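You operate a simulated robot arm through the tools that you are given. There is no shell and no other tool. Be economical: measure what you need, move in short steps, check, and stop when the job is done.

The job below is to be done with a simulated robot arm. You get a single attempt, and the scene is never put back.

TASK
Clamp the yellow block in the vice and rub its rust off.
Fine: use the yellow pad, pad back, open the vice, block into the green tray by the vice.
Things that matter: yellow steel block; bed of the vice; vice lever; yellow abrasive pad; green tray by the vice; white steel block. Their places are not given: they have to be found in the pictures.

The check looks at the end state, three seconds after you hand in, the way a careful person would. Anything else that was tipped, shoved, dropped, spilled or broken makes it a failure.

THE ROBOT
A 6-joint arm with a two-finger parallel gripper, fixed in place. Base frame: the origin is at the foot of the arm, x ahead of it, y to its left, z up; the work surface is at about z = 12. Lengths are in mm, angles in rad, forces in N, time in s.
With the tool pointing down near the work surface it reaches from about 140 to 580 mm from the base axis. Its first joint turns from -1.152 to 1.152 rad. Payload 2.1 kg.
Tool frame: the origin (TCP) lies between the finger pads and is the grasp point; the fingertips stand 30 mm ahead of it; z points along the fingers, y is the line along which they close. Largest opening 94 mm; finger width 28, thickness 10; the body of the gripper, 50 by 96 mm, starts 55 mm behind the TCP.
Orientation is told as [roll, pitch, yaw] about the base's x, y, z axes, in that order, counted from this pose: with the fingers straight down and closing along the base's y, the tool's x points along the base's -x, its y along +y and its z along -z.

THE INTERFACE
- The arm moves only by the tool apply_moves. Its arguments are lists of equal length, an entry for each row: "turn": the turn, a rotation vector about the tool's x, y, z in rad, a list of three; "translation": the shift along the tool's x, y, z in mm, a list of three; "fingers": the opening, from 0 (shut) to 1 (fully open). In form: {"turn": [[ax, ay, az], ...], "translation": [[dx, dy, dz], ...], "fingers": [fingers, ...]}. A call has 1 to 20 rows; each row is the pose to reach, as a shift and turn from the pose commanded when the call began, along the tool's axes at that moment. A row lasts 0.2 s, in which the tool goes at most 50 mm and 0.15 rad; a call with a longer step from one row to the next is refused whole, and so is a gripper value outside its range. A pose out of reach is approached as far as the arm can. The call stops where the force on the tool passes 40 N (or 10 N more than at its start, if that is more) or the arm is blocked; 0.2 s more then pass. Each finger travels about 72 mm/s and halts on what it meets, pressing with about 23 N; the grip force reading is that of the motor and also rises with nothing between the fingers. The clock runs only during rows and for 0.2 s after the last one: add rows that repeat a pose to give the fingers time. The reply holds the time, the measured pose of the TCP, the force on the tool along the base axes, the opening and the grip force, in the units named above and with some noise.
- Cameras (640 x 400 px; columns grow to the right, rows downward): "scene" is fixed at [60.1, -382, 474.7]; the picture's right is [0.68, -0.73, 0.00], its down [-0.48, -0.45, -0.75] and it looks along [0.55, 0.51, -0.66] (base axes); focal length 245 px, centre (320, 200). "wrist" rides on the gripper at [-37, 0, -58] in the tool frame; the picture's right is [0.00, -1.00, 0.00], its down [0.97, 0.00, -0.24] and it looks along [0.24, 0.00, 0.97] (tool axes); focal length 218 px, centre (320, 200).
- grab_frame(camera): a new picture of that camera. No time passes.
- pixel_to_xyz(camera, pixels): for up to 12 pixels [column, row] of the newest picture of that camera ("zoom" is the newest enlarged one), the place [x, y, z] in the base frame of the surface seen there, good to about 2 mm. No time passes.
- close_up(camera, box): a new picture of the part [left, top, right, bottom] of that camera's present view, enlarged. No time passes.
- finish_job(): hands the job in; it is judged then, once.

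Go step by step. Measure first, check grasps and placings, and put right what went wrong. The budget is 80 turns and 54 pictures, counting those below and the enlarged ones. Unless the task says otherwise, let go and move clear before handing in, and close with one line.

The tools are called after ">>>" by a JSON object that holds its "op" and its "data". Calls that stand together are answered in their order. apply_moves: Moves the arm, as the interface text tells. Its arguments: {"type":"object","properties":{"turn":{"type":"array"},"translation":{"type":"array"},"fingers":{"type":"array"}},"required":["turn","translation","fingers"]} The other tools are called the same way: grab_frame (camera) takes a picture; pixel_to_xyz (camera, pixels) gives the place of the surface under pixels of a picture; close_up (camera, box) takes an enlarged picture of a part of a camera's view; finish_job () hands the job in.

At the start:

```text
clock: 0.0
position: [312.2, 42.6, 294.7]
ee_rot: [0.001, 0.0, 0.0]
force: [-0.3, -0.6, 0.0]
opening: 94.2
finger_force: 0.0
```

scene: 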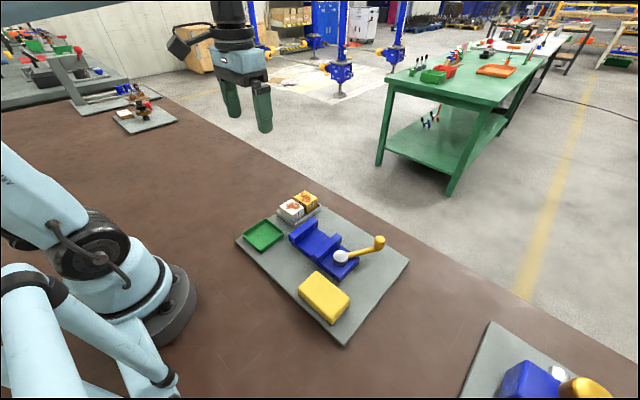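
wrist: 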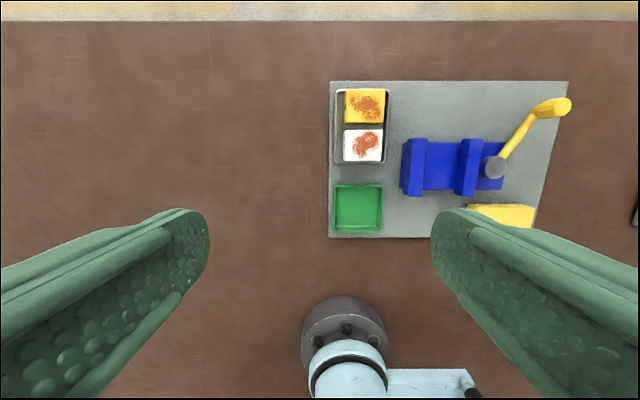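

The pictures show a plate with a tray holding the yellow and white blocks, the green tray, the blue vice with its lever, and the yellow pad. I'll enlarge the scene view first.

>>> {"op": "close_up", "data": {"camera": "scene", "box": [220, 170, 420, 350]}}

>>> {"op": "close_up", "data": {"camera": "wrist", "box": [320, 70, 580, 245]}}

```text
2.22 times, centred on (320, 260) of scene
```

zoom: 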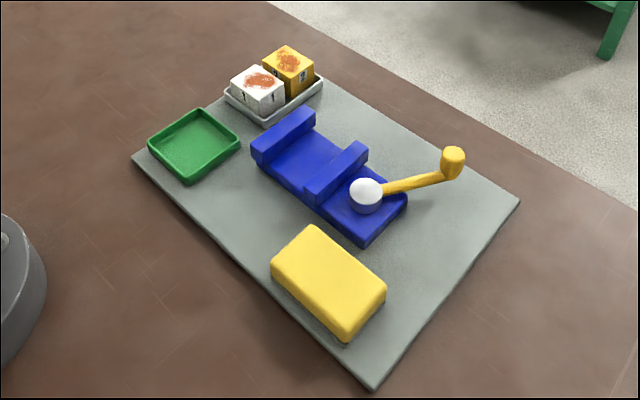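

```text
2.29 times, centred on (450, 158) of wrist
```

zoom: 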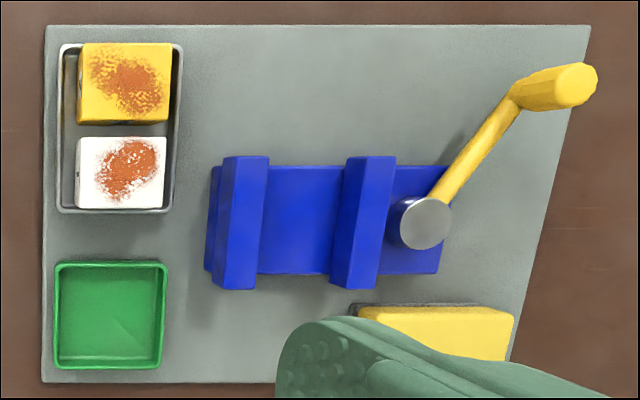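

The wrist zoom shows every part clearly. I'll measure their corners there.

>>> {"op": "pixel_to_xyz", "data": {"camera": "zoom", "pixels": [[82, 46], [169, 46], [166, 116], [80, 118], [124, 80], [120, 170], [80, 205], [110, 315], [62, 270], [162, 365], [245, 160], [235, 285]]}}

>>> {"op": "pixel_to_xyz", "data": {"camera": "zoom", "pixels": [[265, 225], [300, 220], [335, 200], [370, 160], [362, 285], [424, 222], [470, 175], [510, 100], [545, 90], [590, 75], [435, 325], [560, 200]]}}

>>> {"op": "grab_frame", "data": {"camera": "scene"}}

```text
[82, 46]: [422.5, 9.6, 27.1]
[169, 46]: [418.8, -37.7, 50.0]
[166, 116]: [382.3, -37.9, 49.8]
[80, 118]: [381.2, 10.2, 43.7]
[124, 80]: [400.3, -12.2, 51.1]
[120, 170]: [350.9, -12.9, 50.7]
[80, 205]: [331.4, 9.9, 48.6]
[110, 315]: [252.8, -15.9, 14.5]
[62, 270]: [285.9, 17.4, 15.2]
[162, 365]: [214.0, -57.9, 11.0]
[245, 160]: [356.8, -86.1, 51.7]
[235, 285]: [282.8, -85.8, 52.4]
```

```text
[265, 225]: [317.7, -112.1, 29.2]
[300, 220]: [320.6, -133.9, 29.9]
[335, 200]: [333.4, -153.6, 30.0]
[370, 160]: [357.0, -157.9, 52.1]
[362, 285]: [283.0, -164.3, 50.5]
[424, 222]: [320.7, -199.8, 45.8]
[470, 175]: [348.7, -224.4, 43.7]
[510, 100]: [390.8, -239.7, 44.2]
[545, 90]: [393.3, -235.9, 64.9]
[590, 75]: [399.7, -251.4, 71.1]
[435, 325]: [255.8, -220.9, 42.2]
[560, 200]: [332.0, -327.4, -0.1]
```

```text
49 pictures are left
```

scene: 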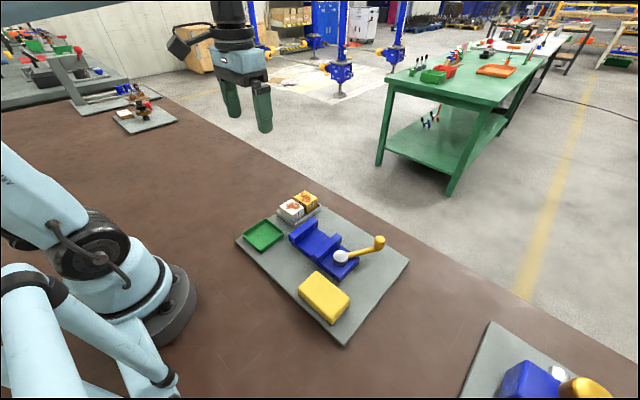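

I have rough places: the yellow block's top is near (400,-14,50), the vice bed is at z 30, and its jaws are at y≈-90 and -155. The lever pivot is at (320,-200). I'll move over the vice for a squarer view.

>>> {"op": "apply_moves", "data": {"turn": [[0, 0, 0], [0, 0, 0], [0, 0, 0], [0, 0, 0]], "translation": [[0, -40, 10], [0, -80, 20], [0, -120, 20], [0, -160, 20]], "fingers": [1, 1, 1, 1]}}

>>> {"op": "close_up", "data": {"camera": "wrist", "box": [190, 50, 510, 250]}}

```text
clock: 1.0
position: [313.9, -117.6, 271.7]
ee_rot: [0.002, -0.001, 0.001]
force: [-0.2, 0.0, 0.6]
opening: 94.0
finger_force: 0.0
```

```text
2.00 times, centred on (350, 150) of wrist
```

zoom: 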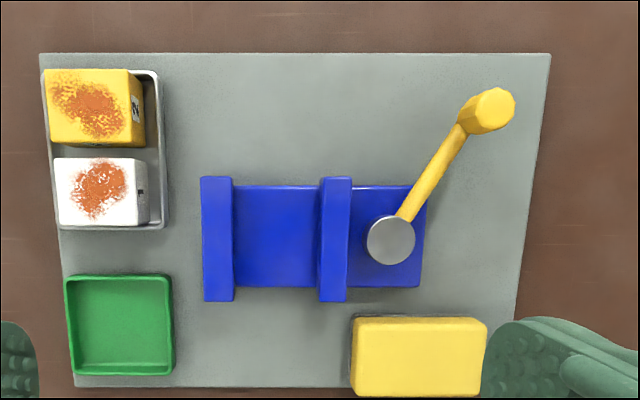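

The view is clear now, so I'll measure the jaw edges, lever, pad, tray and block edges.

>>> {"op": "pixel_to_xyz", "data": {"camera": "zoom", "pixels": [[49, 75], [124, 74], [130, 142], [52, 136], [150, 120], [160, 100], [60, 162], [122, 162], [230, 240], [324, 240], [204, 240], [348, 240]]}}

>>> {"op": "pixel_to_xyz", "data": {"camera": "zoom", "pixels": [[390, 240], [410, 215], [445, 160], [463, 122], [492, 112], [505, 95], [480, 105], [360, 325], [480, 325], [476, 390], [362, 388], [420, 355]]}}

>>> {"op": "pixel_to_xyz", "data": {"camera": "zoom", "pixels": [[67, 281], [169, 276], [172, 371], [78, 373], [120, 325], [80, 290], [160, 360], [40, 55], [550, 55], [148, 210], [160, 225], [275, 240]]}}

```text
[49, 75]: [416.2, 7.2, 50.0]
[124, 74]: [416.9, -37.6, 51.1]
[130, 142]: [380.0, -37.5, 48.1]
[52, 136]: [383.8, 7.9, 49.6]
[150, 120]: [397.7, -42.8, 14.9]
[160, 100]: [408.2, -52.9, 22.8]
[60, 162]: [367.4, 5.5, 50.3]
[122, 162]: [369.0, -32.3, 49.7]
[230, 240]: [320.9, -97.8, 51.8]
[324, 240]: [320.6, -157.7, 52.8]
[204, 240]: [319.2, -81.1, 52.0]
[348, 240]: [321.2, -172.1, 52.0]
```

```text
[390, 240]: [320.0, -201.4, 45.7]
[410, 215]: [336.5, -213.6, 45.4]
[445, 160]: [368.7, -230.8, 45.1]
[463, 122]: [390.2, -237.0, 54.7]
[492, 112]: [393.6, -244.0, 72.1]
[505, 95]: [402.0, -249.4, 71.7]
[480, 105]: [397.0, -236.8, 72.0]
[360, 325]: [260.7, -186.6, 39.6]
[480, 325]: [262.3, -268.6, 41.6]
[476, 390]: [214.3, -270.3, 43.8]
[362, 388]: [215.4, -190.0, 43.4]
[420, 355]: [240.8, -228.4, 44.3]
```

```text
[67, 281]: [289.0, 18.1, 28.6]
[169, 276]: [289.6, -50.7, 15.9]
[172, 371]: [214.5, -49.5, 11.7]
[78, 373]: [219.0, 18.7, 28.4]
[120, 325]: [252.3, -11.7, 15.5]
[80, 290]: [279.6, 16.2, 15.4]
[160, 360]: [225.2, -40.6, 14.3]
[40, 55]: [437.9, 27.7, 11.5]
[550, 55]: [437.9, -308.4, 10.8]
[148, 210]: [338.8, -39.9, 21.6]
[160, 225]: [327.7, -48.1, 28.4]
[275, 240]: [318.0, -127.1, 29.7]
```

The yellow block is about 38 (x) by 47 (y), centred at (400,-14.5), with its top at z 50 and the tray rim at z 28. I'll grip it along y with the fingertips above the rim, starting by going over it.

>>> {"op": "apply_moves", "data": {"turn": [[0, 0, 0], [0, 0, 0], [0, 0, 0], [0, 0, 0], [0, 0, 0], [0, 0, 0]], "translation": [[-17, 20, 30], [-35, 41, 60], [-52, 62, 90], [-70, 83, 120], [-87, 103, 150], [-87, 103, 150]], "fingers": [0.8, 0.8, 0.8, 0.8, 0.8, 0.8]}}

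>>> {"op": "grab_frame", "data": {"camera": "wrist"}}

```text
clock: 2.4
position: [401.3, -15.1, 121.7]
ee_rot: [0.003, -0.001, 0.0]
force: [0.2, -0.5, -0.1]
opening: 75.3
finger_force: 0.1
```

```text
47 pictures are left
```

wrist: 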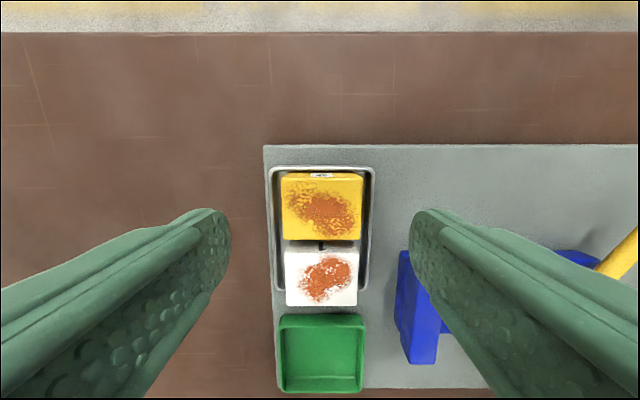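

The tool is over the block, which spans columns 281–363. I'll go down 59 mm and then close.

>>> {"op": "pixel_to_xyz", "data": {"camera": "wrist", "pixels": [[285, 200], [360, 200], [322, 180], [322, 236], [322, 256], [372, 200], [272, 200]]}}

>>> {"op": "apply_moves", "data": {"turn": [[0, 0, 0], [0, 0, 0], [0, 0, 0]], "translation": [[0, 0, 25], [0, 0, 45], [0, 0, 58]], "fingers": [0.8, 0.8, 0.8]}}

```text
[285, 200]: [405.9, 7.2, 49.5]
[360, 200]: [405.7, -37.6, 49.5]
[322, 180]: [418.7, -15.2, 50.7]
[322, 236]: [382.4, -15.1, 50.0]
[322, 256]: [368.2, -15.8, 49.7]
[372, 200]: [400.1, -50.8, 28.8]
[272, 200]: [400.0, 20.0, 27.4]
```

```text
clock: 3.2
position: [400.9, -12.8, 63.1]
ee_rot: [0.003, 0.002, 0.001]
force: [-0.3, -0.8, 0.1]
opening: 75.2
finger_force: 0.0
```

>>> {"op": "apply_moves", "data": {"turn": [[0, 0, 0], [0, 0, 0], [0, 0, 0], [0, 0, 0], [0, 0, 0]], "translation": [[0, 0, 0], [0, 0, 0], [0, 0, 0], [0, 0, 0], [0, 0, 0]], "fingers": [0.5, 0.3, 0.3, 0.3, 0.3]}}

```text
clock: 4.4
position: [400.7, -14.0, 62.3]
ee_rot: [0.003, -0.001, 0.0]
force: [0.5, -0.1, -0.3]
opening: 50.0
finger_force: 23.3
```

The grip holds at 50 mm. I'll lift and turn 90° about the vertical on the way.

>>> {"op": "apply_moves", "data": {"turn": [[0, 0, 0], [0, 0, 0], [0, 0, 0], [0, 0, 0]], "translation": [[0, 0, -20], [0, 0, -45], [0, 0, -70], [0, 0, -70]], "fingers": [0.3, 0.3, 0.3, 0.3]}}

>>> {"op": "grab_frame", "data": {"camera": "wrist"}}

```text
clock: 5.4
position: [400.0, -12.5, 136.2]
ee_rot: [0.001, 0.0, -0.001]
force: [-0.1, -1.0, -4.6]
opening: 50.0
finger_force: 22.7
```

```text
46 pictures are left
```

wrist: 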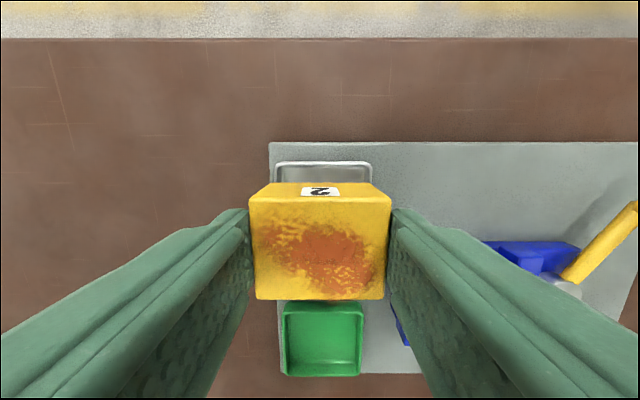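

The block is held firmly, and the "2" mark faces +x. Next I'll turn +90° and carry it to above the vice gap at (320,-121).

>>> {"op": "apply_moves", "data": {"turn": [[0, 0, 0.1428], [0, 0, 0.2856], [0, 0, 0.4284], [0, 0, 0.5712], [0, 0, 0.714], [0, 0, 0.8568], [0, 0, 0.9996], [0, 0, 1.1424], [0, 0, 1.2852], [0, 0, 1.428], [0, 0, 1.5708], [0, 0, 1.5708]], "translation": [[7, -10, 0], [14, -20, 0], [21, -30, 0], [28, -40, 0], [35, -50, 0], [42, -60, 0], [50, -70, 0], [58, -80, 0], [66, -90, 0], [74, -100, 0], [80, -108, 0], [80, -108, 0]], "fingers": [0.3, 0.3, 0.3, 0.3, 0.3, 0.3, 0.3, 0.3, 0.3, 0.3, 0.3, 0.3]}}

>>> {"op": "grab_frame", "data": {"camera": "wrist"}}

>>> {"op": "close_up", "data": {"camera": "scene", "box": [220, 150, 420, 330]}}

```text
clock: 8.0
position: [318.9, -122.1, 135.9]
ee_rot: [-0.002, 0.002, -1.573]
force: [-0.2, -0.9, -5.8]
opening: 49.7
finger_force: 23.3
```

```text
45 pictures are left
```

wrist: 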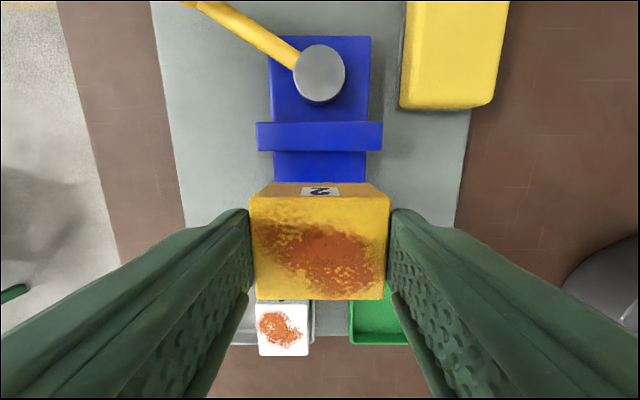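

```text
2.22 times, centred on (320, 240) of scene
```

zoom: 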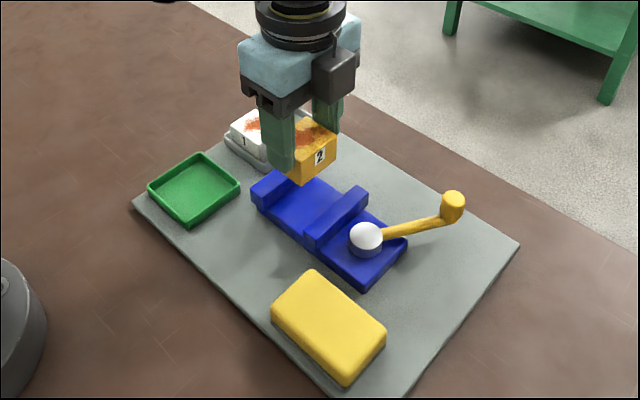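

The block now sits over the bed with its short side across the jaws. Before lowering, I'll check its true extent along y.

>>> {"op": "pixel_to_xyz", "data": {"camera": "wrist", "pixels": [[320, 202], [320, 296], [256, 245], [384, 245], [320, 186], [320, 125], [320, 150], [320, 170]]}}

```text
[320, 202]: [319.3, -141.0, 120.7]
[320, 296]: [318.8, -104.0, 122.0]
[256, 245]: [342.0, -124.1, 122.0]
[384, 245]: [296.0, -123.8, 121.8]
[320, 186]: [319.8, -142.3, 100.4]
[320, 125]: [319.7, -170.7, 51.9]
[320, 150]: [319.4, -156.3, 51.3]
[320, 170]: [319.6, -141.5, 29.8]
```

The block spans y -142 to -104 and the gap runs from -156 to -98, so it is clear. Its bottom is at about z 86 and the bed is at 30, so I'll go down about 54 mm.

>>> {"op": "apply_moves", "data": {"turn": [[0, 0, 0], [0, 0, 0], [0, 0, 0], [0, 0, 0], [0, 0, 0]], "translation": [[0, 0, 20], [0, 0, 38], [0, 0, 48], [0, 0, 53], [0, 0, 54]], "fingers": [0.3, 0.3, 0.3, 0.3, 0.3]}}

>>> {"op": "close_up", "data": {"camera": "scene", "box": [260, 190, 380, 290]}}

```text
clock: 9.2
position: [320.9, -122.2, 82.6]
ee_rot: [0.001, 0.001, -1.57]
force: [1.0, 0.2, -3.8]
opening: 49.9
finger_force: 22.7
```

```text
4.00 times, centred on (320, 240) of scene
```

zoom: 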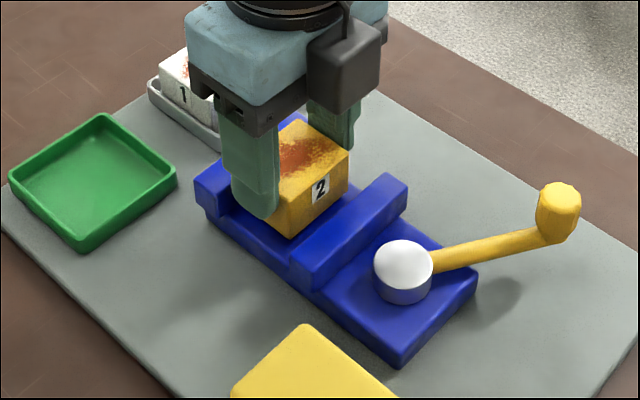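

The force still shows the block's full weight, so it isn't resting on the bed yet. I'll inch down.

>>> {"op": "apply_moves", "data": {"turn": [[0, 0, 0], [0, 0, 0]], "translation": [[0, 0, 1.5], [0, 0, 3]], "fingers": [0.3, 0.3]}}

```text
clock: 9.8
position: [319.2, -123.4, 77.0]
ee_rot: [0.0, 0.001, -1.571]
force: [0.6, -0.3, -4.9]
opening: 49.8
finger_force: 22.9
```

>>> {"op": "apply_moves", "data": {"turn": [[0, 0, 0], [0, 0, 0]], "translation": [[0, 0, 1], [0, 0, 2]], "fingers": [0.3, 0.3]}}

```text
clock: 10.4
position: [319.7, -121.8, 76.9]
ee_rot: [0.0, 0.002, -1.572]
force: [-2.6, 1.3, 25.3]
opening: 49.9
finger_force: 23.0
```

Contact shows as a 25 N upward push, so the block is on the bed. I'll ease up 1 mm, open, and then rise clear.

>>> {"op": "apply_moves", "data": {"turn": [[0, 0, 0], [0, 0, 0], [0, 0, 0], [0, 0, 0], [0, 0, 0], [0, 0, 0], [0, 0, 0]], "translation": [[0, 0, -1], [0, 0, -1], [0, 0, -1], [0, 0, -20], [0, 0, -50], [0, 0, -90], [0, 0, -90]], "fingers": [0.3, 0.75, 0.75, 0.75, 0.75, 0.75, 0.75]}}

>>> {"op": "grab_frame", "data": {"camera": "wrist"}}

```text
clock: 12.0
position: [318.4, -121.7, 166.4]
ee_rot: [0.0, 0.003, -1.571]
force: [0.9, 0.3, 0.2]
opening: 70.4
finger_force: 0.1
```

```text
42 pictures are left
```

wrist: 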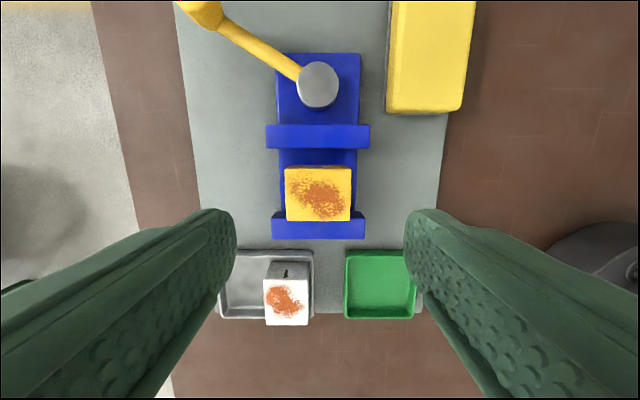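

The block is sitting squarely on the bed. Next I'll go over the lever knob near (397,-244), turned so the fingers straddle it across the lever.

>>> {"op": "apply_moves", "data": {"turn": [[0, 0, -0.14], [0, 0, -0.28], [0, 0, -0.42], [0, 0, -0.56], [0, 0, -0.7], [0, 0, -0.84], [0, 0, -0.98], [0, 0, -1.06], [0, 0, -1.06]], "translation": [[-15, 10, 0], [-30, 20, 0], [-45, 30, 5], [-60, 40, 10], [-75, 50, 15], [-90, 60, 20], [-105, 68, 25], [-122, 77, 30], [-122, 77, 30]], "fingers": [0.6, 0.6, 0.6, 0.6, 0.6, 0.6, 0.6, 0.6, 0.6]}}

>>> {"op": "grab_frame", "data": {"camera": "wrist"}}

```text
clock: 14.0
position: [397.3, -244.8, 137.4]
ee_rot: [0.002, 0.0, -0.511]
force: [-0.4, -0.1, 0.8]
opening: 56.2
finger_force: 0.1
```

```text
41 pictures are left
```

wrist: 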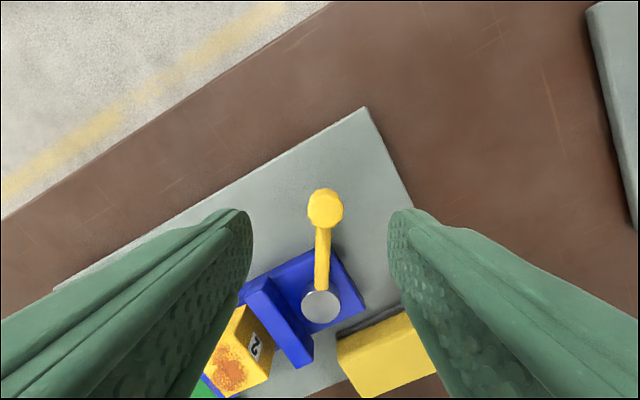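

The knob shows at about (325,208). I'll check its position before going down.

>>> {"op": "pixel_to_xyz", "data": {"camera": "wrist", "pixels": [[308, 208], [342, 208], [325, 192], [325, 222], [325, 208], [321, 305], [323, 250]]}}

```text
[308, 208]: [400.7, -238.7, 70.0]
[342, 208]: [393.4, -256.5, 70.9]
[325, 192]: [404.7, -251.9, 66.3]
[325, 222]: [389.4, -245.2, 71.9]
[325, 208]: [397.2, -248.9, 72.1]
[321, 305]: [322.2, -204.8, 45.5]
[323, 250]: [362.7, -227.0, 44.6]
```

The knob's centre is at about (396.5,-247.5) with its top at z 72. I'll go down with the tips to z 53 and close on it.

>>> {"op": "apply_moves", "data": {"turn": [[0, 0, 0], [0, 0, 0], [0, 0, 0], [0, 0, 0], [0, 0, 0], [0, 0, 0], [0, 0, 0], [0, 0, 0]], "translation": [[-0.6, -2.7, 20], [-0.6, -2.7, 40], [-0.6, -2.7, 54], [-0.6, -2.7, 54], [-0.6, -2.7, 54], [-0.6, -2.7, 54], [-0.6, -2.7, 54], [-0.6, -2.7, 54]], "fingers": [0.6, 0.6, 0.6, 0.4, 0.2, 0.1, 0.1, 0.1]}}

```text
clock: 15.8
position: [396.8, -247.9, 82.2]
ee_rot: [-0.001, 0.0, -0.512]
force: [-6.2, -15.3, -11.5]
opening: 21.3
finger_force: 45.1
```

The knob is gripped at 21 mm. I'll swing it about the pivot toward -y by 0.4 rad and watch the jaw.

>>> {"op": "apply_moves", "data": {"turn": [[0, 0, 0.1], [0, 0, 0.2], [0, 0, 0.3], [0, 0, 0.4], [0, 0, 0.4]], "translation": [[0.7, -8.9, 0], [2.3, -17.7, 0], [4.7, -26.3, 0], [8.0, -34.6, 0], [8.0, -34.6, 0]], "fingers": [0.1, 0.1, 0.1, 0.1, 0.1]}}

>>> {"op": "close_up", "data": {"camera": "scene", "box": [250, 180, 410, 290]}}

```text
clock: 17.0
position: [373.0, -273.7, 82.3]
ee_rot: [0.001, -0.001, -0.915]
force: [3.1, -0.2, -4.9]
opening: 21.4
finger_force: 45.1
stopped in row 5: the force on the tool passed its limit (the readings are from after the stop); the commanded pose is now the measured one
```

```text
3.64 times, centred on (330, 235) of scene
```

zoom: 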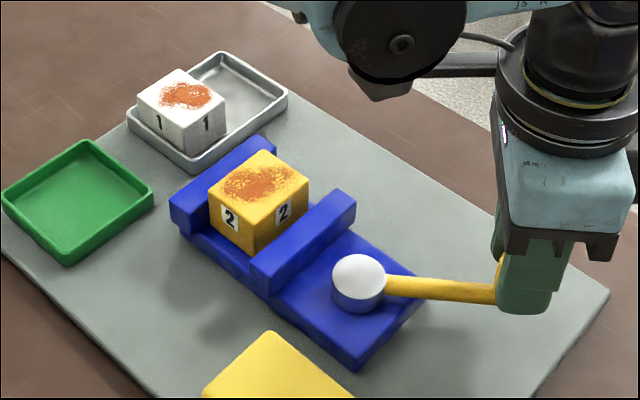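

The jaw has moved toward the block and the lever is now at about -53°. The stop came from a brief force peak, so I'll continue in smaller steps.

>>> {"op": "apply_moves", "data": {"turn": [[0, 0, 0.05], [0, 0, 0.1], [0, 0, 0.15], [0, 0, 0.2], [0, 0, 0.25], [0, 0, 0.3]], "translation": [[0.2, -4.5, 0], [0.6, -8.9, 0], [1.25, -13.3, 0], [2.1, -17.7, 0], [3.2, -22.0, 0], [4.5, -26.3, 0]], "fingers": [0.1, 0.1, 0.1, 0.1, 0.1, 0.1]}}

>>> {"op": "close_up", "data": {"camera": "scene", "box": [250, 180, 410, 290]}}

```text
clock: 18.4
position: [348.3, -286.0, 82.3]
ee_rot: [0.002, -0.002, -1.215]
force: [2.5, 5.1, 11.6]
opening: 21.4
finger_force: 44.6
```

```text
3.64 times, centred on (330, 235) of scene
```

zoom: 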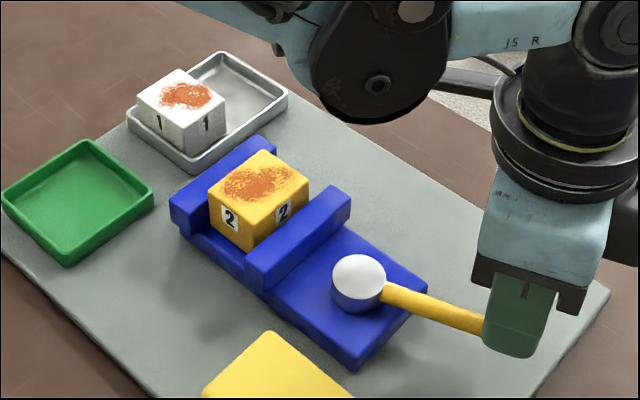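

The jaw is moving steadily and a small gap remains. I'll continue the arc.

>>> {"op": "apply_moves", "data": {"turn": [[0, 0, 0.05], [0, 0, 0.1], [0, 0, 0.15], [0, 0, 0.2], [0, 0, 0.25], [0, 0, 0.3], [0, 0, 0.35], [0, 0, 0.4]], "translation": [[0.25, -4.4, 0], [0.7, -8.85, 0], [1.4, -13.2, 0], [2.3, -17.6, 0], [3.45, -21.9, 0], [4.8, -26.1, 0], [6.3, -30.2, 0], [8.1, -34.3, 0]], "fingers": [0.1, 0.1, 0.1, 0.1, 0.1, 0.1, 0.1, 0.1]}}

>>> {"op": "close_up", "data": {"camera": "scene", "box": [250, 190, 410, 300]}}

```text
clock: 20.2
position: [315.9, -290.1, 82.7]
ee_rot: [0.008, -0.002, -1.612]
force: [16.7, -6.3, 0.8]
opening: 21.6
finger_force: 44.7
```

```text
3.64 times, centred on (330, 245) of scene
```

zoom: 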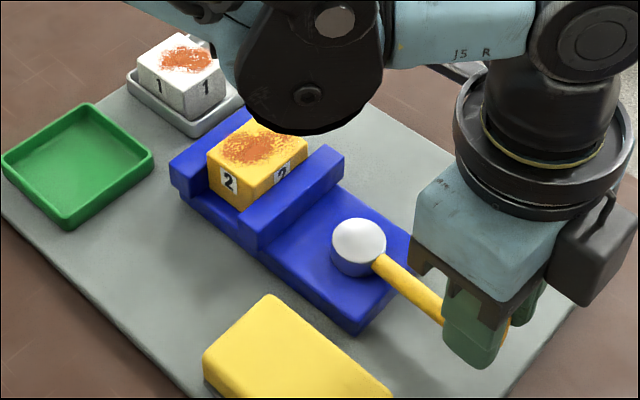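

Resistance of 17 N in +x is building as the jaw nears the block. I'll continue a little further.

>>> {"op": "apply_moves", "data": {"turn": [[0, 0, 0.05], [0, 0, 0.1], [0, 0, 0.15], [0, 0, 0.2]], "translation": [[0.1, -4.4, 0], [0.44, -8.8, 0], [1, -13.2, 0], [1.76, -17.5, 0]], "fingers": [0.1, 0.1, 0.1, 0.1]}}

>>> {"op": "close_up", "data": {"camera": "scene", "box": [250, 190, 410, 300]}}

```text
clock: 20.6
position: [314.6, -290.9, 83.3]
ee_rot: [0.02, -0.003, -1.654]
force: [17.7, -4.2, -8.2]
opening: 21.9
finger_force: 44.7
stopped in row 2: the force on the tool passed its limit (the readings are from after the stop); the commanded pose is now the measured one
```

```text
3.64 times, centred on (330, 245) of scene
```

zoom: 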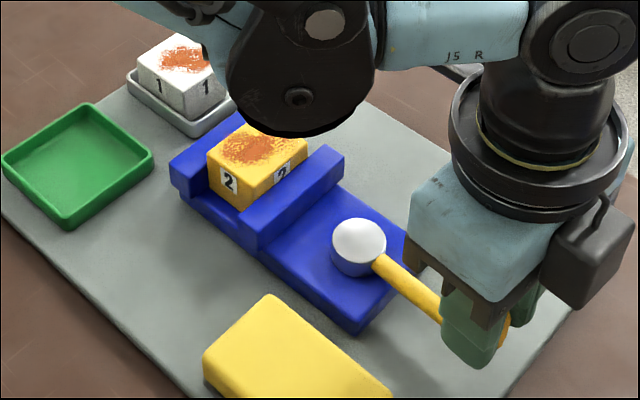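

The lever is blocked at about -92°, so it is either clamped or at its stop. I'll let go, rise, and move over the vice to look.

>>> {"op": "apply_moves", "data": {"turn": [[0, 0, 0], [0, 0, 0], [0, 0, 0], [0, 0, 0], [0, 0, 0], [0, 0, 0], [0, 0, 0], [0, 0, 0], [0, 0, 0]], "translation": [[0, 0, 0], [0, 0, 0], [0, 0, 0], [0, 0, -30], [0, 0, -70], [0, 0, -110], [45, 0, -110], [90, 0, -110], [90, 0, -110]], "fingers": [0.3, 0.6, 0.6, 0.6, 0.6, 0.6, 0.6, 0.6, 0.6]}}

>>> {"op": "grab_frame", "data": {"camera": "wrist"}}

```text
clock: 22.6
position: [317.1, -199.3, 192.5]
ee_rot: [0.014, -0.005, -1.658]
force: [-1.1, -0.8, -0.4]
opening: 56.2
finger_force: 0.0
```

```text
36 pictures are left
```

wrist: 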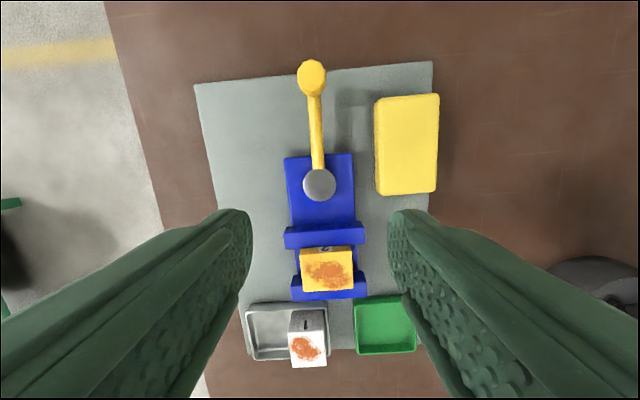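

>>> {"op": "pixel_to_xyz", "data": {"camera": "wrist", "pixels": [[323, 224], [323, 241], [326, 256], [328, 288], [303, 275], [352, 275], [318, 68], [307, 78], [322, 78], [330, 295]]}}

>>> {"op": "close_up", "data": {"camera": "wrist", "box": [260, 190, 390, 310]}}

```text
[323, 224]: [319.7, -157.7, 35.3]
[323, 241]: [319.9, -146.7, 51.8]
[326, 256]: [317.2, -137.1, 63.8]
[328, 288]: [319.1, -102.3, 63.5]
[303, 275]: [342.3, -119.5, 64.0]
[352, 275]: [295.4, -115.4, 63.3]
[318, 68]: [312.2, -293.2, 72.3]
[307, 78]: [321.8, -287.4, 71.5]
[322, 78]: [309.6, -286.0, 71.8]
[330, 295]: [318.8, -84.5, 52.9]
```

```text
3.33 times, centred on (325, 250) of wrist
```

zoom: 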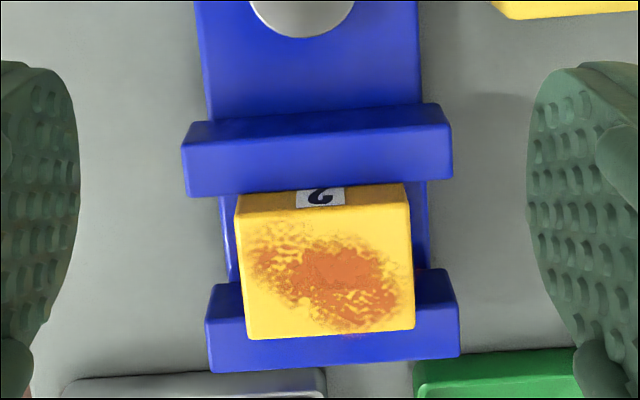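

I need to know whether the jaws actually touch the block, so I'll measure the faces in the enlarged view.

>>> {"op": "pixel_to_xyz", "data": {"camera": "zoom", "pixels": [[220, 170], [220, 190], [220, 196], [420, 175], [300, 180], [300, 190], [300, 206], [300, 212], [430, 265], [430, 275], [225, 282], [225, 290]]}}

>>> {"op": "close_up", "data": {"camera": "scene", "box": [285, 200, 345, 260]}}

```text
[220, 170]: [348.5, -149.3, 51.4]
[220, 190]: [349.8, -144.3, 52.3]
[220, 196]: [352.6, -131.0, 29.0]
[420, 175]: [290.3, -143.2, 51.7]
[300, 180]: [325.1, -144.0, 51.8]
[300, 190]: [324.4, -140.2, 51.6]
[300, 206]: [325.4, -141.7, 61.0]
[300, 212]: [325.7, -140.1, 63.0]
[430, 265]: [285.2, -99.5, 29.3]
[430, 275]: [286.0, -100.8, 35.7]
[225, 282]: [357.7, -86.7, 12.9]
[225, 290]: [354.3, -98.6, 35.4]
```

```text
6.67 times, centred on (315, 230) of scene
```

zoom: 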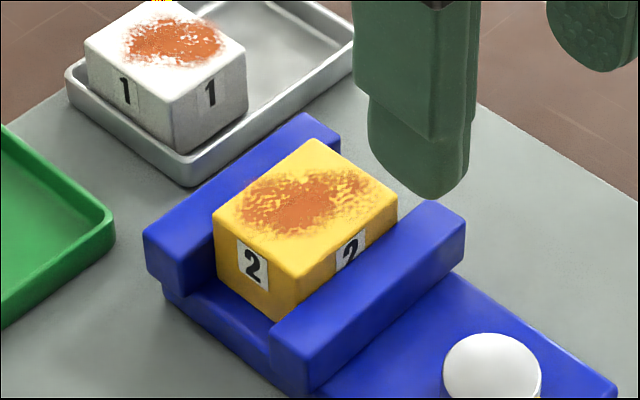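

The moving jaw face and block face both sit at y≈-142, so the block looks clamped, and I'll confirm that while rubbing. Next I'll go over the pad's centre (238,-229) and square the tool to it.

>>> {"op": "apply_moves", "data": {"turn": [[0.005, -0.014, -0.087], [0.005, -0.014, -0.087], [0.005, -0.014, -0.087], [0.005, -0.014, -0.087]], "translation": [[-18, -38, 20], [-36.8, -76, 40], [-36.8, -76, 80], [-36.8, -76, 80]], "fingers": [0.85, 0.85, 0.85, 0.85]}}

>>> {"op": "grab_frame", "data": {"camera": "wrist"}}

```text
clock: 23.6
position: [242.4, -231.7, 111.4]
ee_rot: [0.007, -0.019, -1.571]
force: [0.8, 0.3, 0.5]
opening: 80.0
finger_force: 0.0
```

```text
33 pictures are left
```

wrist: 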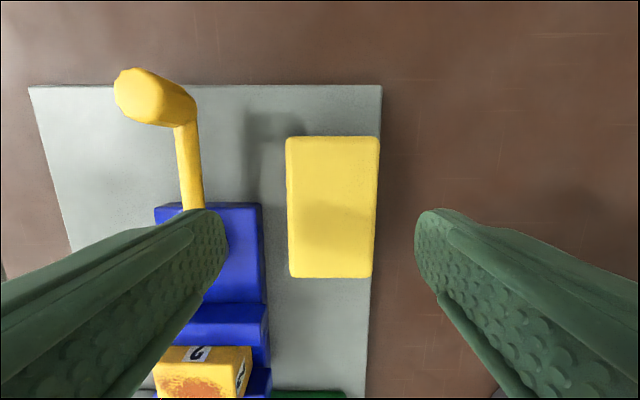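

I'll measure the pad's outline and level the tool.

>>> {"op": "pixel_to_xyz", "data": {"camera": "wrist", "pixels": [[290, 200], [376, 200], [333, 145], [330, 270], [292, 145], [375, 145], [292, 270], [368, 270]]}}

>>> {"op": "apply_moves", "data": {"turn": [[0.007, 0.019, 0], [0.007, 0.019, 0]], "translation": [[0, 0, 0], [0, 0, 0]], "fingers": [0.85, 0.85]}}

```text
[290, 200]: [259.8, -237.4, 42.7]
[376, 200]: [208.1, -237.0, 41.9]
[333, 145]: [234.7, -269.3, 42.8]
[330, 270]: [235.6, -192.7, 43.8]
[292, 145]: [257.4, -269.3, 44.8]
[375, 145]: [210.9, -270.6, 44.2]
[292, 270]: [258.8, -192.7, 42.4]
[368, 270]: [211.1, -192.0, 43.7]
```

```text
clock: 24.2
position: [242.2, -230.9, 112.5]
ee_rot: [-0.001, -0.002, -1.572]
force: [0.5, -1.6, -0.3]
opening: 80.2
finger_force: 0.1
```

The pad is centred at (235,-231) and is 52 mm wide. I'll shift 7 mm in -x, go down 57 mm, and grip.

>>> {"op": "apply_moves", "data": {"turn": [[0, 0, 0], [0, 0, 0], [0, 0, 0], [0, 0, 0], [0, 0, 0], [0, 0, 0], [0, 0, 0], [0, 0, 0], [0, 0, 0]], "translation": [[0, -7, 10], [0, -7, 35], [0, -7, 57], [0, -7, 57], [0, -7, 57], [0, -7, 57], [0, -7, 57], [0, -7, 57], [0, -7, 57]], "fingers": [0.85, 0.85, 0.85, 0.85, 0.6, 0.4, 0.4, 0.4, 0.4]}}

```text
clock: 26.2
position: [234.1, -229.2, 54.4]
ee_rot: [0.001, 0.001, -1.57]
force: [0.4, -0.1, -0.2]
opening: 54.0
finger_force: 23.0
```

The pad is gripped at 54 mm. I'll lift it and carry it over the block.

>>> {"op": "apply_moves", "data": {"turn": [[0, 0, 0], [0, 0, 0], [0, 0, 0], [0, 0, 0], [0, 0, 0], [0, 0, 0], [0, 0, 0], [0, 0, 0]], "translation": [[0, 0, -20], [0, 0, -55], [0, 0, -90], [28, 22, -90], [56, 44, -90], [84, 66, -90], [109, 85, -90], [109, 85, -90]], "fingers": [0.4, 0.4, 0.4, 0.4, 0.4, 0.4, 0.4, 0.4]}}

>>> {"op": "grab_frame", "data": {"camera": "wrist"}}

>>> {"op": "close_up", "data": {"camera": "scene", "box": [220, 150, 420, 330]}}

```text
clock: 28.0
position: [321.7, -120.3, 144.0]
ee_rot: [0.0, -0.002, -1.57]
force: [-0.1, -0.6, -0.6]
opening: 54.0
finger_force: 22.8
```

```text
32 pictures are left
```

wrist: 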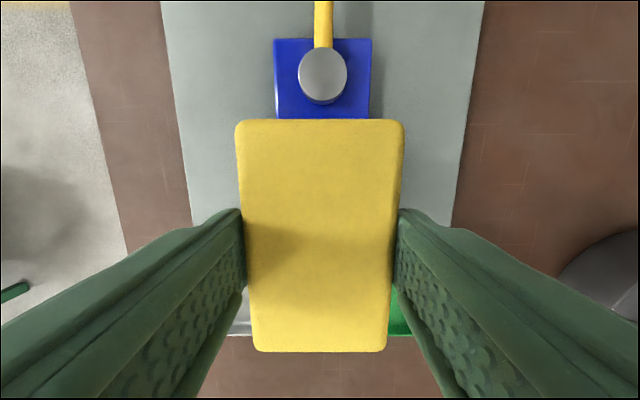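

```text
2.22 times, centred on (320, 240) of scene
```

zoom: 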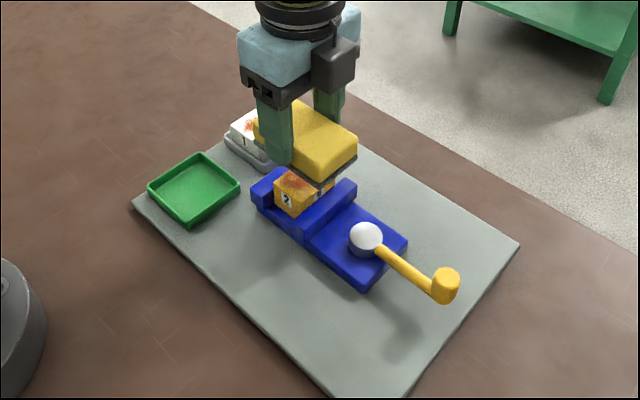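

The pad is over the block. I'll lower until it touches, expected about 36 mm down.

>>> {"op": "apply_moves", "data": {"turn": [[0, 0, 0], [0, 0, 0], [0, 0, 0], [0, 0, 0]], "translation": [[0, 0, 16], [0, 0, 29], [0, 0, 32], [0, 0, 34]], "fingers": [0.4, 0.4, 0.4, 0.4]}}

```text
clock: 29.0
position: [320.4, -119.9, 110.3]
ee_rot: [0.001, -0.002, -1.572]
force: [0.2, 0.8, -0.1]
opening: 53.9
finger_force: 23.4
```

>>> {"op": "apply_moves", "data": {"turn": [[0, 0, 0], [0, 0, 0]], "translation": [[0, 0, 1], [0, 0, 2]], "fingers": [0.4, 0.4]}}

```text
clock: 29.6
position: [320.0, -120.2, 107.5]
ee_rot: [0.001, 0.001, -1.57]
force: [-0.9, -0.1, 0.5]
opening: 53.9
finger_force: 23.3
```

>>> {"op": "apply_moves", "data": {"turn": [[0, 0, 0], [0, 0, 0]], "translation": [[0, 0, 1], [0, 0, 1.5]], "fingers": [0.4, 0.4]}}

```text
clock: 30.2
position: [319.6, -120.5, 105.1]
ee_rot: [-0.002, -0.001, -1.571]
force: [-1.7, 1.5, 21.4]
opening: 53.6
finger_force: 23.0
```

Contact is at 21 N, which is a good rubbing pressure. I'll stroke along the jaw direction and watch the force.

>>> {"op": "apply_moves", "data": {"turn": [[0, 0, 0], [0, 0, 0], [0, 0, 0], [0, 0, 0], [0, 0, 0], [0, 0, 0], [0, 0, 0], [0, 0, 0], [0, 0, 0], [0, 0, 0], [0, 0, 0], [0, 0, 0]], "translation": [[8, 0, -0.4], [16, 0, -0.4], [8, 0, -0.4], [0, 0, -0.4], [-8, 0, -0.4], [-16, 0, -0.4], [-8, 0, -0.4], [0, 0, -0.4], [8, 0, -0.4], [16, 0, -0.4], [8, 0, -0.4], [0, 0, -0.4]], "fingers": [0.4, 0.4, 0.4, 0.4, 0.4, 0.4, 0.4, 0.4, 0.4, 0.4, 0.4, 0.4]}}

>>> {"op": "close_up", "data": {"camera": "scene", "box": [260, 190, 380, 290]}}

```text
clock: 32.8
position: [319.9, -121.6, 107.5]
ee_rot: [0.001, 0.0, -1.569]
force: [1.1, 0.0, 0.0]
opening: 54.1
finger_force: 23.1
```

```text
4.00 times, centred on (320, 240) of scene
```

zoom: 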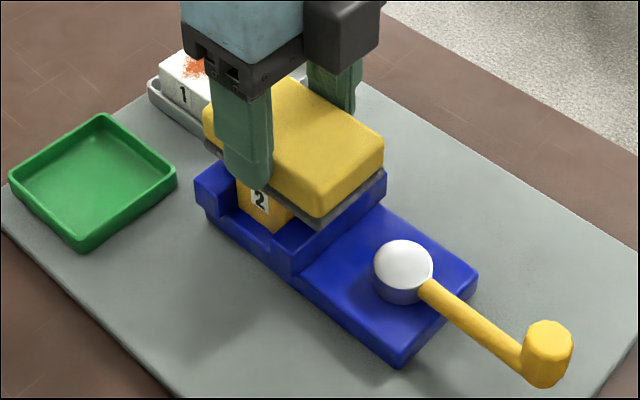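

The 0.4 mm back-off lost contact, since contact is stiff. I'll press down 0.5 mm again and stroke at that depth.

>>> {"op": "apply_moves", "data": {"turn": [[0, 0, 0], [0, 0, 0]], "translation": [[0, 0, 0.4], [0, 0, 0.4]], "fingers": [0.4, 0.4]}}

```text
clock: 33.4
position: [320.0, -121.6, 106.8]
ee_rot: [-0.001, 0.0, -1.57]
force: [-1.2, 1.3, 10.3]
opening: 54.0
finger_force: 22.8
```

>>> {"op": "apply_moves", "data": {"turn": [[0, 0, 0], [0, 0, 0], [0, 0, 0], [0, 0, 0], [0, 0, 0], [0, 0, 0], [0, 0, 0], [0, 0, 0], [0, 0, 0], [0, 0, 0], [0, 0, 0], [0, 0, 0], [0, 0, 0]], "translation": [[8, 0, 0], [16, 0, 0], [8, 0, 0], [0, 0, 0], [-8, 0, 0], [-16, 0, 0], [-8, 0, 0], [0, 0, 0], [8, 0, 0], [16, 0, 0], [8, 0, 0], [0, 0, 0], [0, 0, 0]], "fingers": [0.4, 0.4, 0.4, 0.4, 0.4, 0.4, 0.4, 0.4, 0.4, 0.4, 0.4, 0.4, 0.4]}}

```text
clock: 36.2
position: [317.8, -121.1, 107.2]
ee_rot: [0.0, 0.001, -1.571]
force: [-0.6, 0.7, -0.2]
opening: 53.8
finger_force: 22.8
```

The pressure faded during the strokes, so the pad may be creeping in the grip. I'll press deeper progressively while stroking, then read the force.

>>> {"op": "apply_moves", "data": {"turn": [[0, 0, 0], [0, 0, 0], [0, 0, 0], [0, 0, 0], [0, 0, 0], [0, 0, 0], [0, 0, 0], [0, 0, 0], [0, 0, 0]], "translation": [[0, 0, 0.6], [10, 0, 0.6], [18, 0, 0.7], [8, 0, 0.8], [0, 0, 0.9], [-10, 0, 1.0], [-18, 0, 1.1], [-8, 0, 1.2], [0, 0, 1.2]], "fingers": [0.4, 0.4, 0.4, 0.4, 0.4, 0.4, 0.4, 0.4, 0.4]}}

```text
clock: 38.2
position: [318.8, -123.4, 105.1]
ee_rot: [0.001, -0.007, -1.573]
force: [0.2, -15.0, 17.4]
opening: 54.1
finger_force: 23.1
```

Pressure is now 17 N with 15 N of friction, so it is rubbing properly. I'll keep stroking at this depth and then lift to look.

>>> {"op": "apply_moves", "data": {"turn": [[0, 0, 0], [0, 0, 0], [0, 0, 0], [0, 0, 0], [0, 0, 0], [0, 0, 0], [0, 0, 0], [0, 0, 0], [0, 0, 0], [0, 0, 0], [0, 0, 0], [0, 0, 0], [0, 0, 0], [0, 0, 0], [0, 0, 0], [0, 0, 0], [0, 0, 0]], "translation": [[-8, 0, 0], [-16, 0, 0], [-8, 0, 0], [0, 0, 0], [8, 0, 0], [16, 0, 0], [8, 0, 0.1], [0, 0, 0.1], [-8, 0, 0.1], [-16, 0, 0.1], [-8, 0, 0.1], [0, 0, 0.1], [8, 0, 0.2], [16, 0, 0.2], [8, 0, 0.2], [0, 0, 0.2], [0, 0, 0.2]], "fingers": [0.4, 0.4, 0.4, 0.4, 0.4, 0.4, 0.4, 0.4, 0.4, 0.4, 0.4, 0.4, 0.4, 0.4, 0.4, 0.4, 0.4]}}

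```text
clock: 41.8
position: [319.6, -122.4, 105.8]
ee_rot: [-0.001, 0.001, -1.571]
force: [-0.6, 0.2, -0.2]
opening: 53.7
finger_force: 23.5
```

The force is zero again. I'll lift and check the rust from the scene camera.

>>> {"op": "apply_moves", "data": {"turn": [[0, 0, 0], [0, 0, 0], [0, 0, 0]], "translation": [[0, 0, -35], [0, 0, -70], [0, 0, -70]], "fingers": [0.4, 0.4, 0.4]}}

>>> {"op": "close_up", "data": {"camera": "scene", "box": [270, 170, 360, 260]}}

```text
clock: 42.6
position: [318.6, -121.8, 177.3]
ee_rot: [0.001, 0.0, -1.57]
force: [0.3, 0.6, -0.6]
opening: 54.1
finger_force: 22.7
```

```text
4.44 times, centred on (315, 215) of scene
```

zoom: 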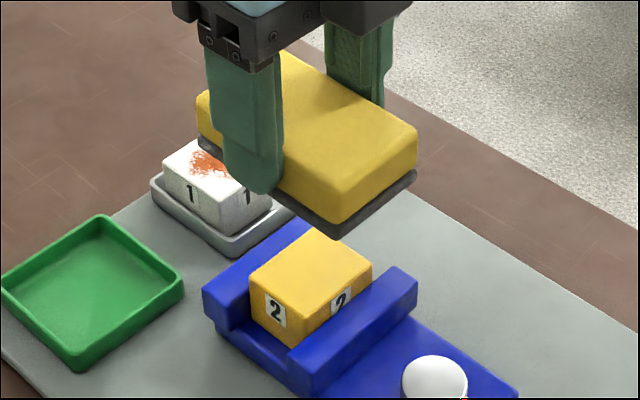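

The top of the block is clean and the block is still seated. I'll carry the pad back to where it lay by reversing the path.

>>> {"op": "apply_moves", "data": {"turn": [[0, 0, 0], [0, 0, 0], [0, 0, 0], [0, 0, 0], [0, 0, 0], [0, 0, 0], [0, 0, 0], [0, 0, 0]], "translation": [[-28, -22, 0], [-56, -44, 0], [-84, -66, 0], [-109, -85, 0], [-109, -85, 40], [-109, -85, 80], [-109, -85, 110], [-109, -85, 117]], "fingers": [0.4, 0.4, 0.4, 0.4, 0.4, 0.4, 0.4, 0.4]}}

>>> {"op": "close_up", "data": {"camera": "scene", "box": [240, 200, 400, 350]}}

```text
clock: 44.4
position: [234.4, -228.9, 57.6]
ee_rot: [0.001, -0.001, -1.571]
force: [-0.8, 0.0, -1.0]
opening: 53.9
finger_force: 23.0
```

```text
2.67 times, centred on (320, 275) of scene
```

zoom: 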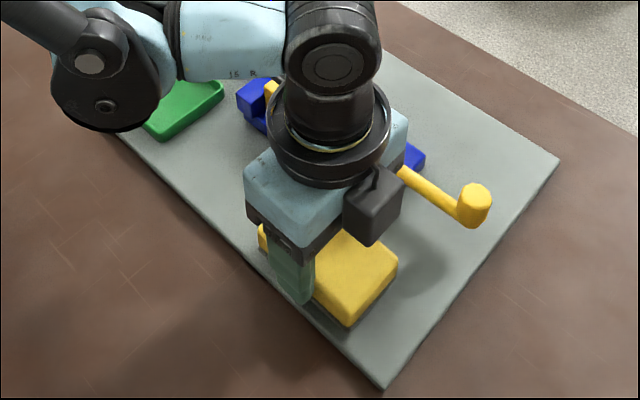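

I'll creep down until the pad touches the plate.

>>> {"op": "apply_moves", "data": {"turn": [[0, 0, 0], [0, 0, 0], [0, 0, 0]], "translation": [[0, 0, 1], [0, 0, 2], [0, 0, 3]], "fingers": [0.4, 0.4, 0.4]}}

```text
clock: 45.2
position: [235.2, -230.4, 55.3]
ee_rot: [0.0, -0.001, -1.571]
force: [-0.2, 0.3, 0.5]
opening: 54.0
finger_force: 23.5
```

>>> {"op": "apply_moves", "data": {"turn": [[0, 0, 0], [0, 0, 0]], "translation": [[0, 0, 0.8], [0, 0, 1.6]], "fingers": [0.4, 0.4]}}

```text
clock: 45.8
position: [235.9, -230.1, 54.2]
ee_rot: [-0.001, 0.0, -1.57]
force: [0.7, -1.0, 0.0]
opening: 54.2
finger_force: 22.6
```

>>> {"op": "apply_moves", "data": {"turn": [[0, 0, 0], [0, 0, 0]], "translation": [[0, 0, 0.6], [0, 0, 1.2]], "fingers": [0.4, 0.4]}}

```text
clock: 46.4
position: [235.3, -230.8, 53.3]
ee_rot: [0.0, -0.001, -1.57]
force: [-1.1, 3.2, 11.1]
opening: 54.1
finger_force: 22.5
```

The pad is now down, with an 11 N push. I'll open, rise, and move over the vice to look.

>>> {"op": "apply_moves", "data": {"turn": [[0, 0, 0], [0, 0, 0], [0, 0, 0], [0, 0, 0], [0, 0, 0], [0, 0, 0], [0, 0, 0], [0, 0, 0], [0, 0, 0], [0, 0, 0]], "translation": [[0, 0, -0.3], [0, 0, -0.3], [0, 0, -0.3], [0, 0, -25], [0, 0, -70], [0, 0, -115], [0, 25, -130], [0, 50, -140], [0, 80, -140], [0, 80, -140]], "fingers": [0.5, 0.8, 0.8, 0.8, 0.8, 0.8, 0.8, 0.8, 0.6, 0.6]}}

>>> {"op": "grab_frame", "data": {"camera": "wrist"}}

```text
clock: 48.6
position: [315.1, -228.7, 192.6]
ee_rot: [0.001, -0.001, -1.571]
force: [0.3, -0.6, -0.7]
opening: 56.4
finger_force: 0.1
```

```text
27 pictures are left
```

wrist: 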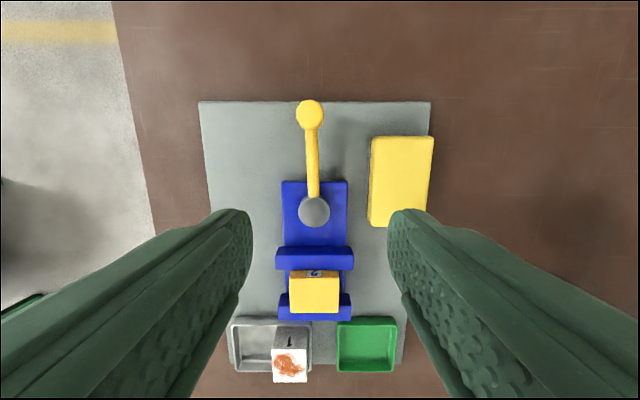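

>>> {"op": "close_up", "data": {"camera": "wrist", "box": [270, 80, 450, 330]}}

>>> {"op": "pixel_to_xyz", "data": {"camera": "wrist", "pixels": [[297, 115], [323, 115], [310, 115], [310, 104], [314, 212], [373, 185], [429, 185], [402, 141], [396, 222]]}}

```text
1.60 times, centred on (360, 205) of wrist
```

zoom: 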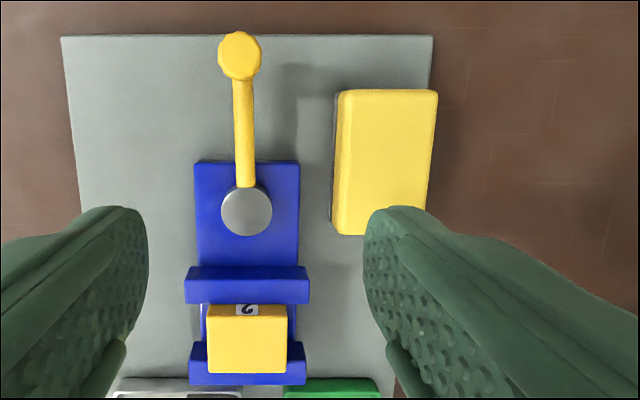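

```text
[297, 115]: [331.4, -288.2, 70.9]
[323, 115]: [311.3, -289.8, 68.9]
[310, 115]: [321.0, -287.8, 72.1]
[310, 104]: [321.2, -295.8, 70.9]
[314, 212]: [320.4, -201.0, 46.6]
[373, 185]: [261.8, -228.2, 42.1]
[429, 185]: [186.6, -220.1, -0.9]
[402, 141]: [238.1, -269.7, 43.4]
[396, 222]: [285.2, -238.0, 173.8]
```

The pad is back in place, the block is clean, and the knob is at (321,-290) with the lever at -90°. I'll go to the knob and grip it to open the vice.

>>> {"op": "apply_moves", "data": {"turn": [[0, 0, 0], [0, 0, 0], [0, 0, 0], [0, 0, 0], [0, 0, 0], [0, 0, 0], [0, 0, 0], [0, 0, 0], [0, 0, 0], [0, 0, 0]], "translation": [[-30, 3, 20], [-61, 6, 45], [-61, 6, 75], [-61, 6, 100], [-61, 6, 111], [-61, 6, 111], [-61, 6, 111], [-61, 6, 111], [-61, 6, 111], [-61, 6, 111]], "fingers": [0.6, 0.6, 0.6, 0.6, 0.6, 0.6, 0.4, 0.2, 0.1, 0.1]}}

```text
clock: 50.8
position: [319.4, -289.9, 82.5]
ee_rot: [0.0, 0.0, -1.572]
force: [1.3, -2.9, -5.9]
opening: 21.3
finger_force: 44.9
```

I'll swing the lever back on the arc toward +x, half way first.

>>> {"op": "apply_moves", "data": {"turn": [[0, 0, -0.05], [0, 0, -0.1], [0, 0, -0.15], [0, 0, -0.2], [0, 0, -0.25], [0, 0, -0.3], [0, 0, -0.35], [0, 0, -0.4], [0, 0, -0.45], [0, 0, -0.5]], "translation": [[0.1, 4.4, 0], [0.4, 8.8, 0], [1, 13.2, 0], [1.8, 17.6, 0], [2.75, 21.9, 0], [3.95, 26.2, 0], [5.4, 30.3, 0], [7, 34.5, 0], [8.8, 38.5, 0], [10.8, 42.4, 0]], "fingers": [0.1, 0.1, 0.1, 0.1, 0.1, 0.1, 0.1, 0.1, 0.1, 0.1]}}

```text
clock: 53.0
position: [362.2, -280.2, 82.8]
ee_rot: [0.0, 0.001, -1.067]
force: [-9.2, 9.1, -10.2]
opening: 21.2
finger_force: 45.0
```

It is moving freely, so I'll finish the swing to about -31°.

>>> {"op": "apply_moves", "data": {"turn": [[0, 0, -0.05], [0, 0, -0.1], [0, 0, -0.15], [0, 0, -0.2], [0, 0, -0.25], [0, 0, -0.3], [0, 0, -0.35], [0, 0, -0.4], [0, 0, -0.45], [0, 0, -0.5], [0, 0, -0.53]], "translation": [[0.06, 4.5, 0], [0.35, 8.9, 0], [0.85, 13.3, 0], [1.6, 17.7, 0], [2.5, 22.1, 0], [3.7, 26.4, 0], [5.1, 30.6, 0], [6.7, 34.7, 0], [8.5, 38.8, 0], [10.4, 42.8, 0], [11.7, 45.2, 0]], "fingers": [0.1, 0.1, 0.1, 0.1, 0.1, 0.1, 0.1, 0.1, 0.1, 0.1, 0.1]}}

>>> {"op": "close_up", "data": {"camera": "scene", "box": [250, 180, 410, 290]}}

```text
clock: 55.4
position: [395.5, -247.5, 81.3]
ee_rot: [0.0, 0.003, -0.539]
force: [-20.3, 9.9, -14.9]
opening: 21.3
finger_force: 45.0
```

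```text
3.64 times, centred on (330, 235) of scene
```

zoom: 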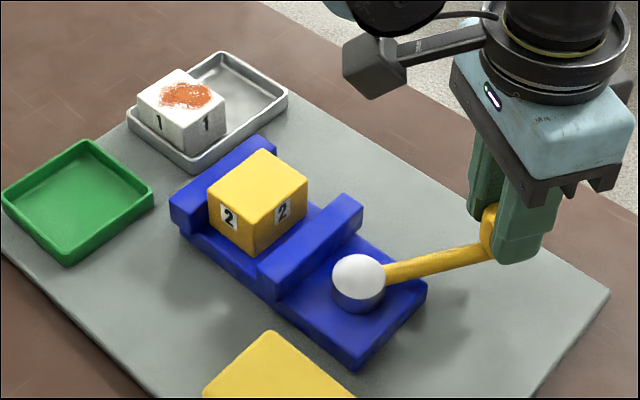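

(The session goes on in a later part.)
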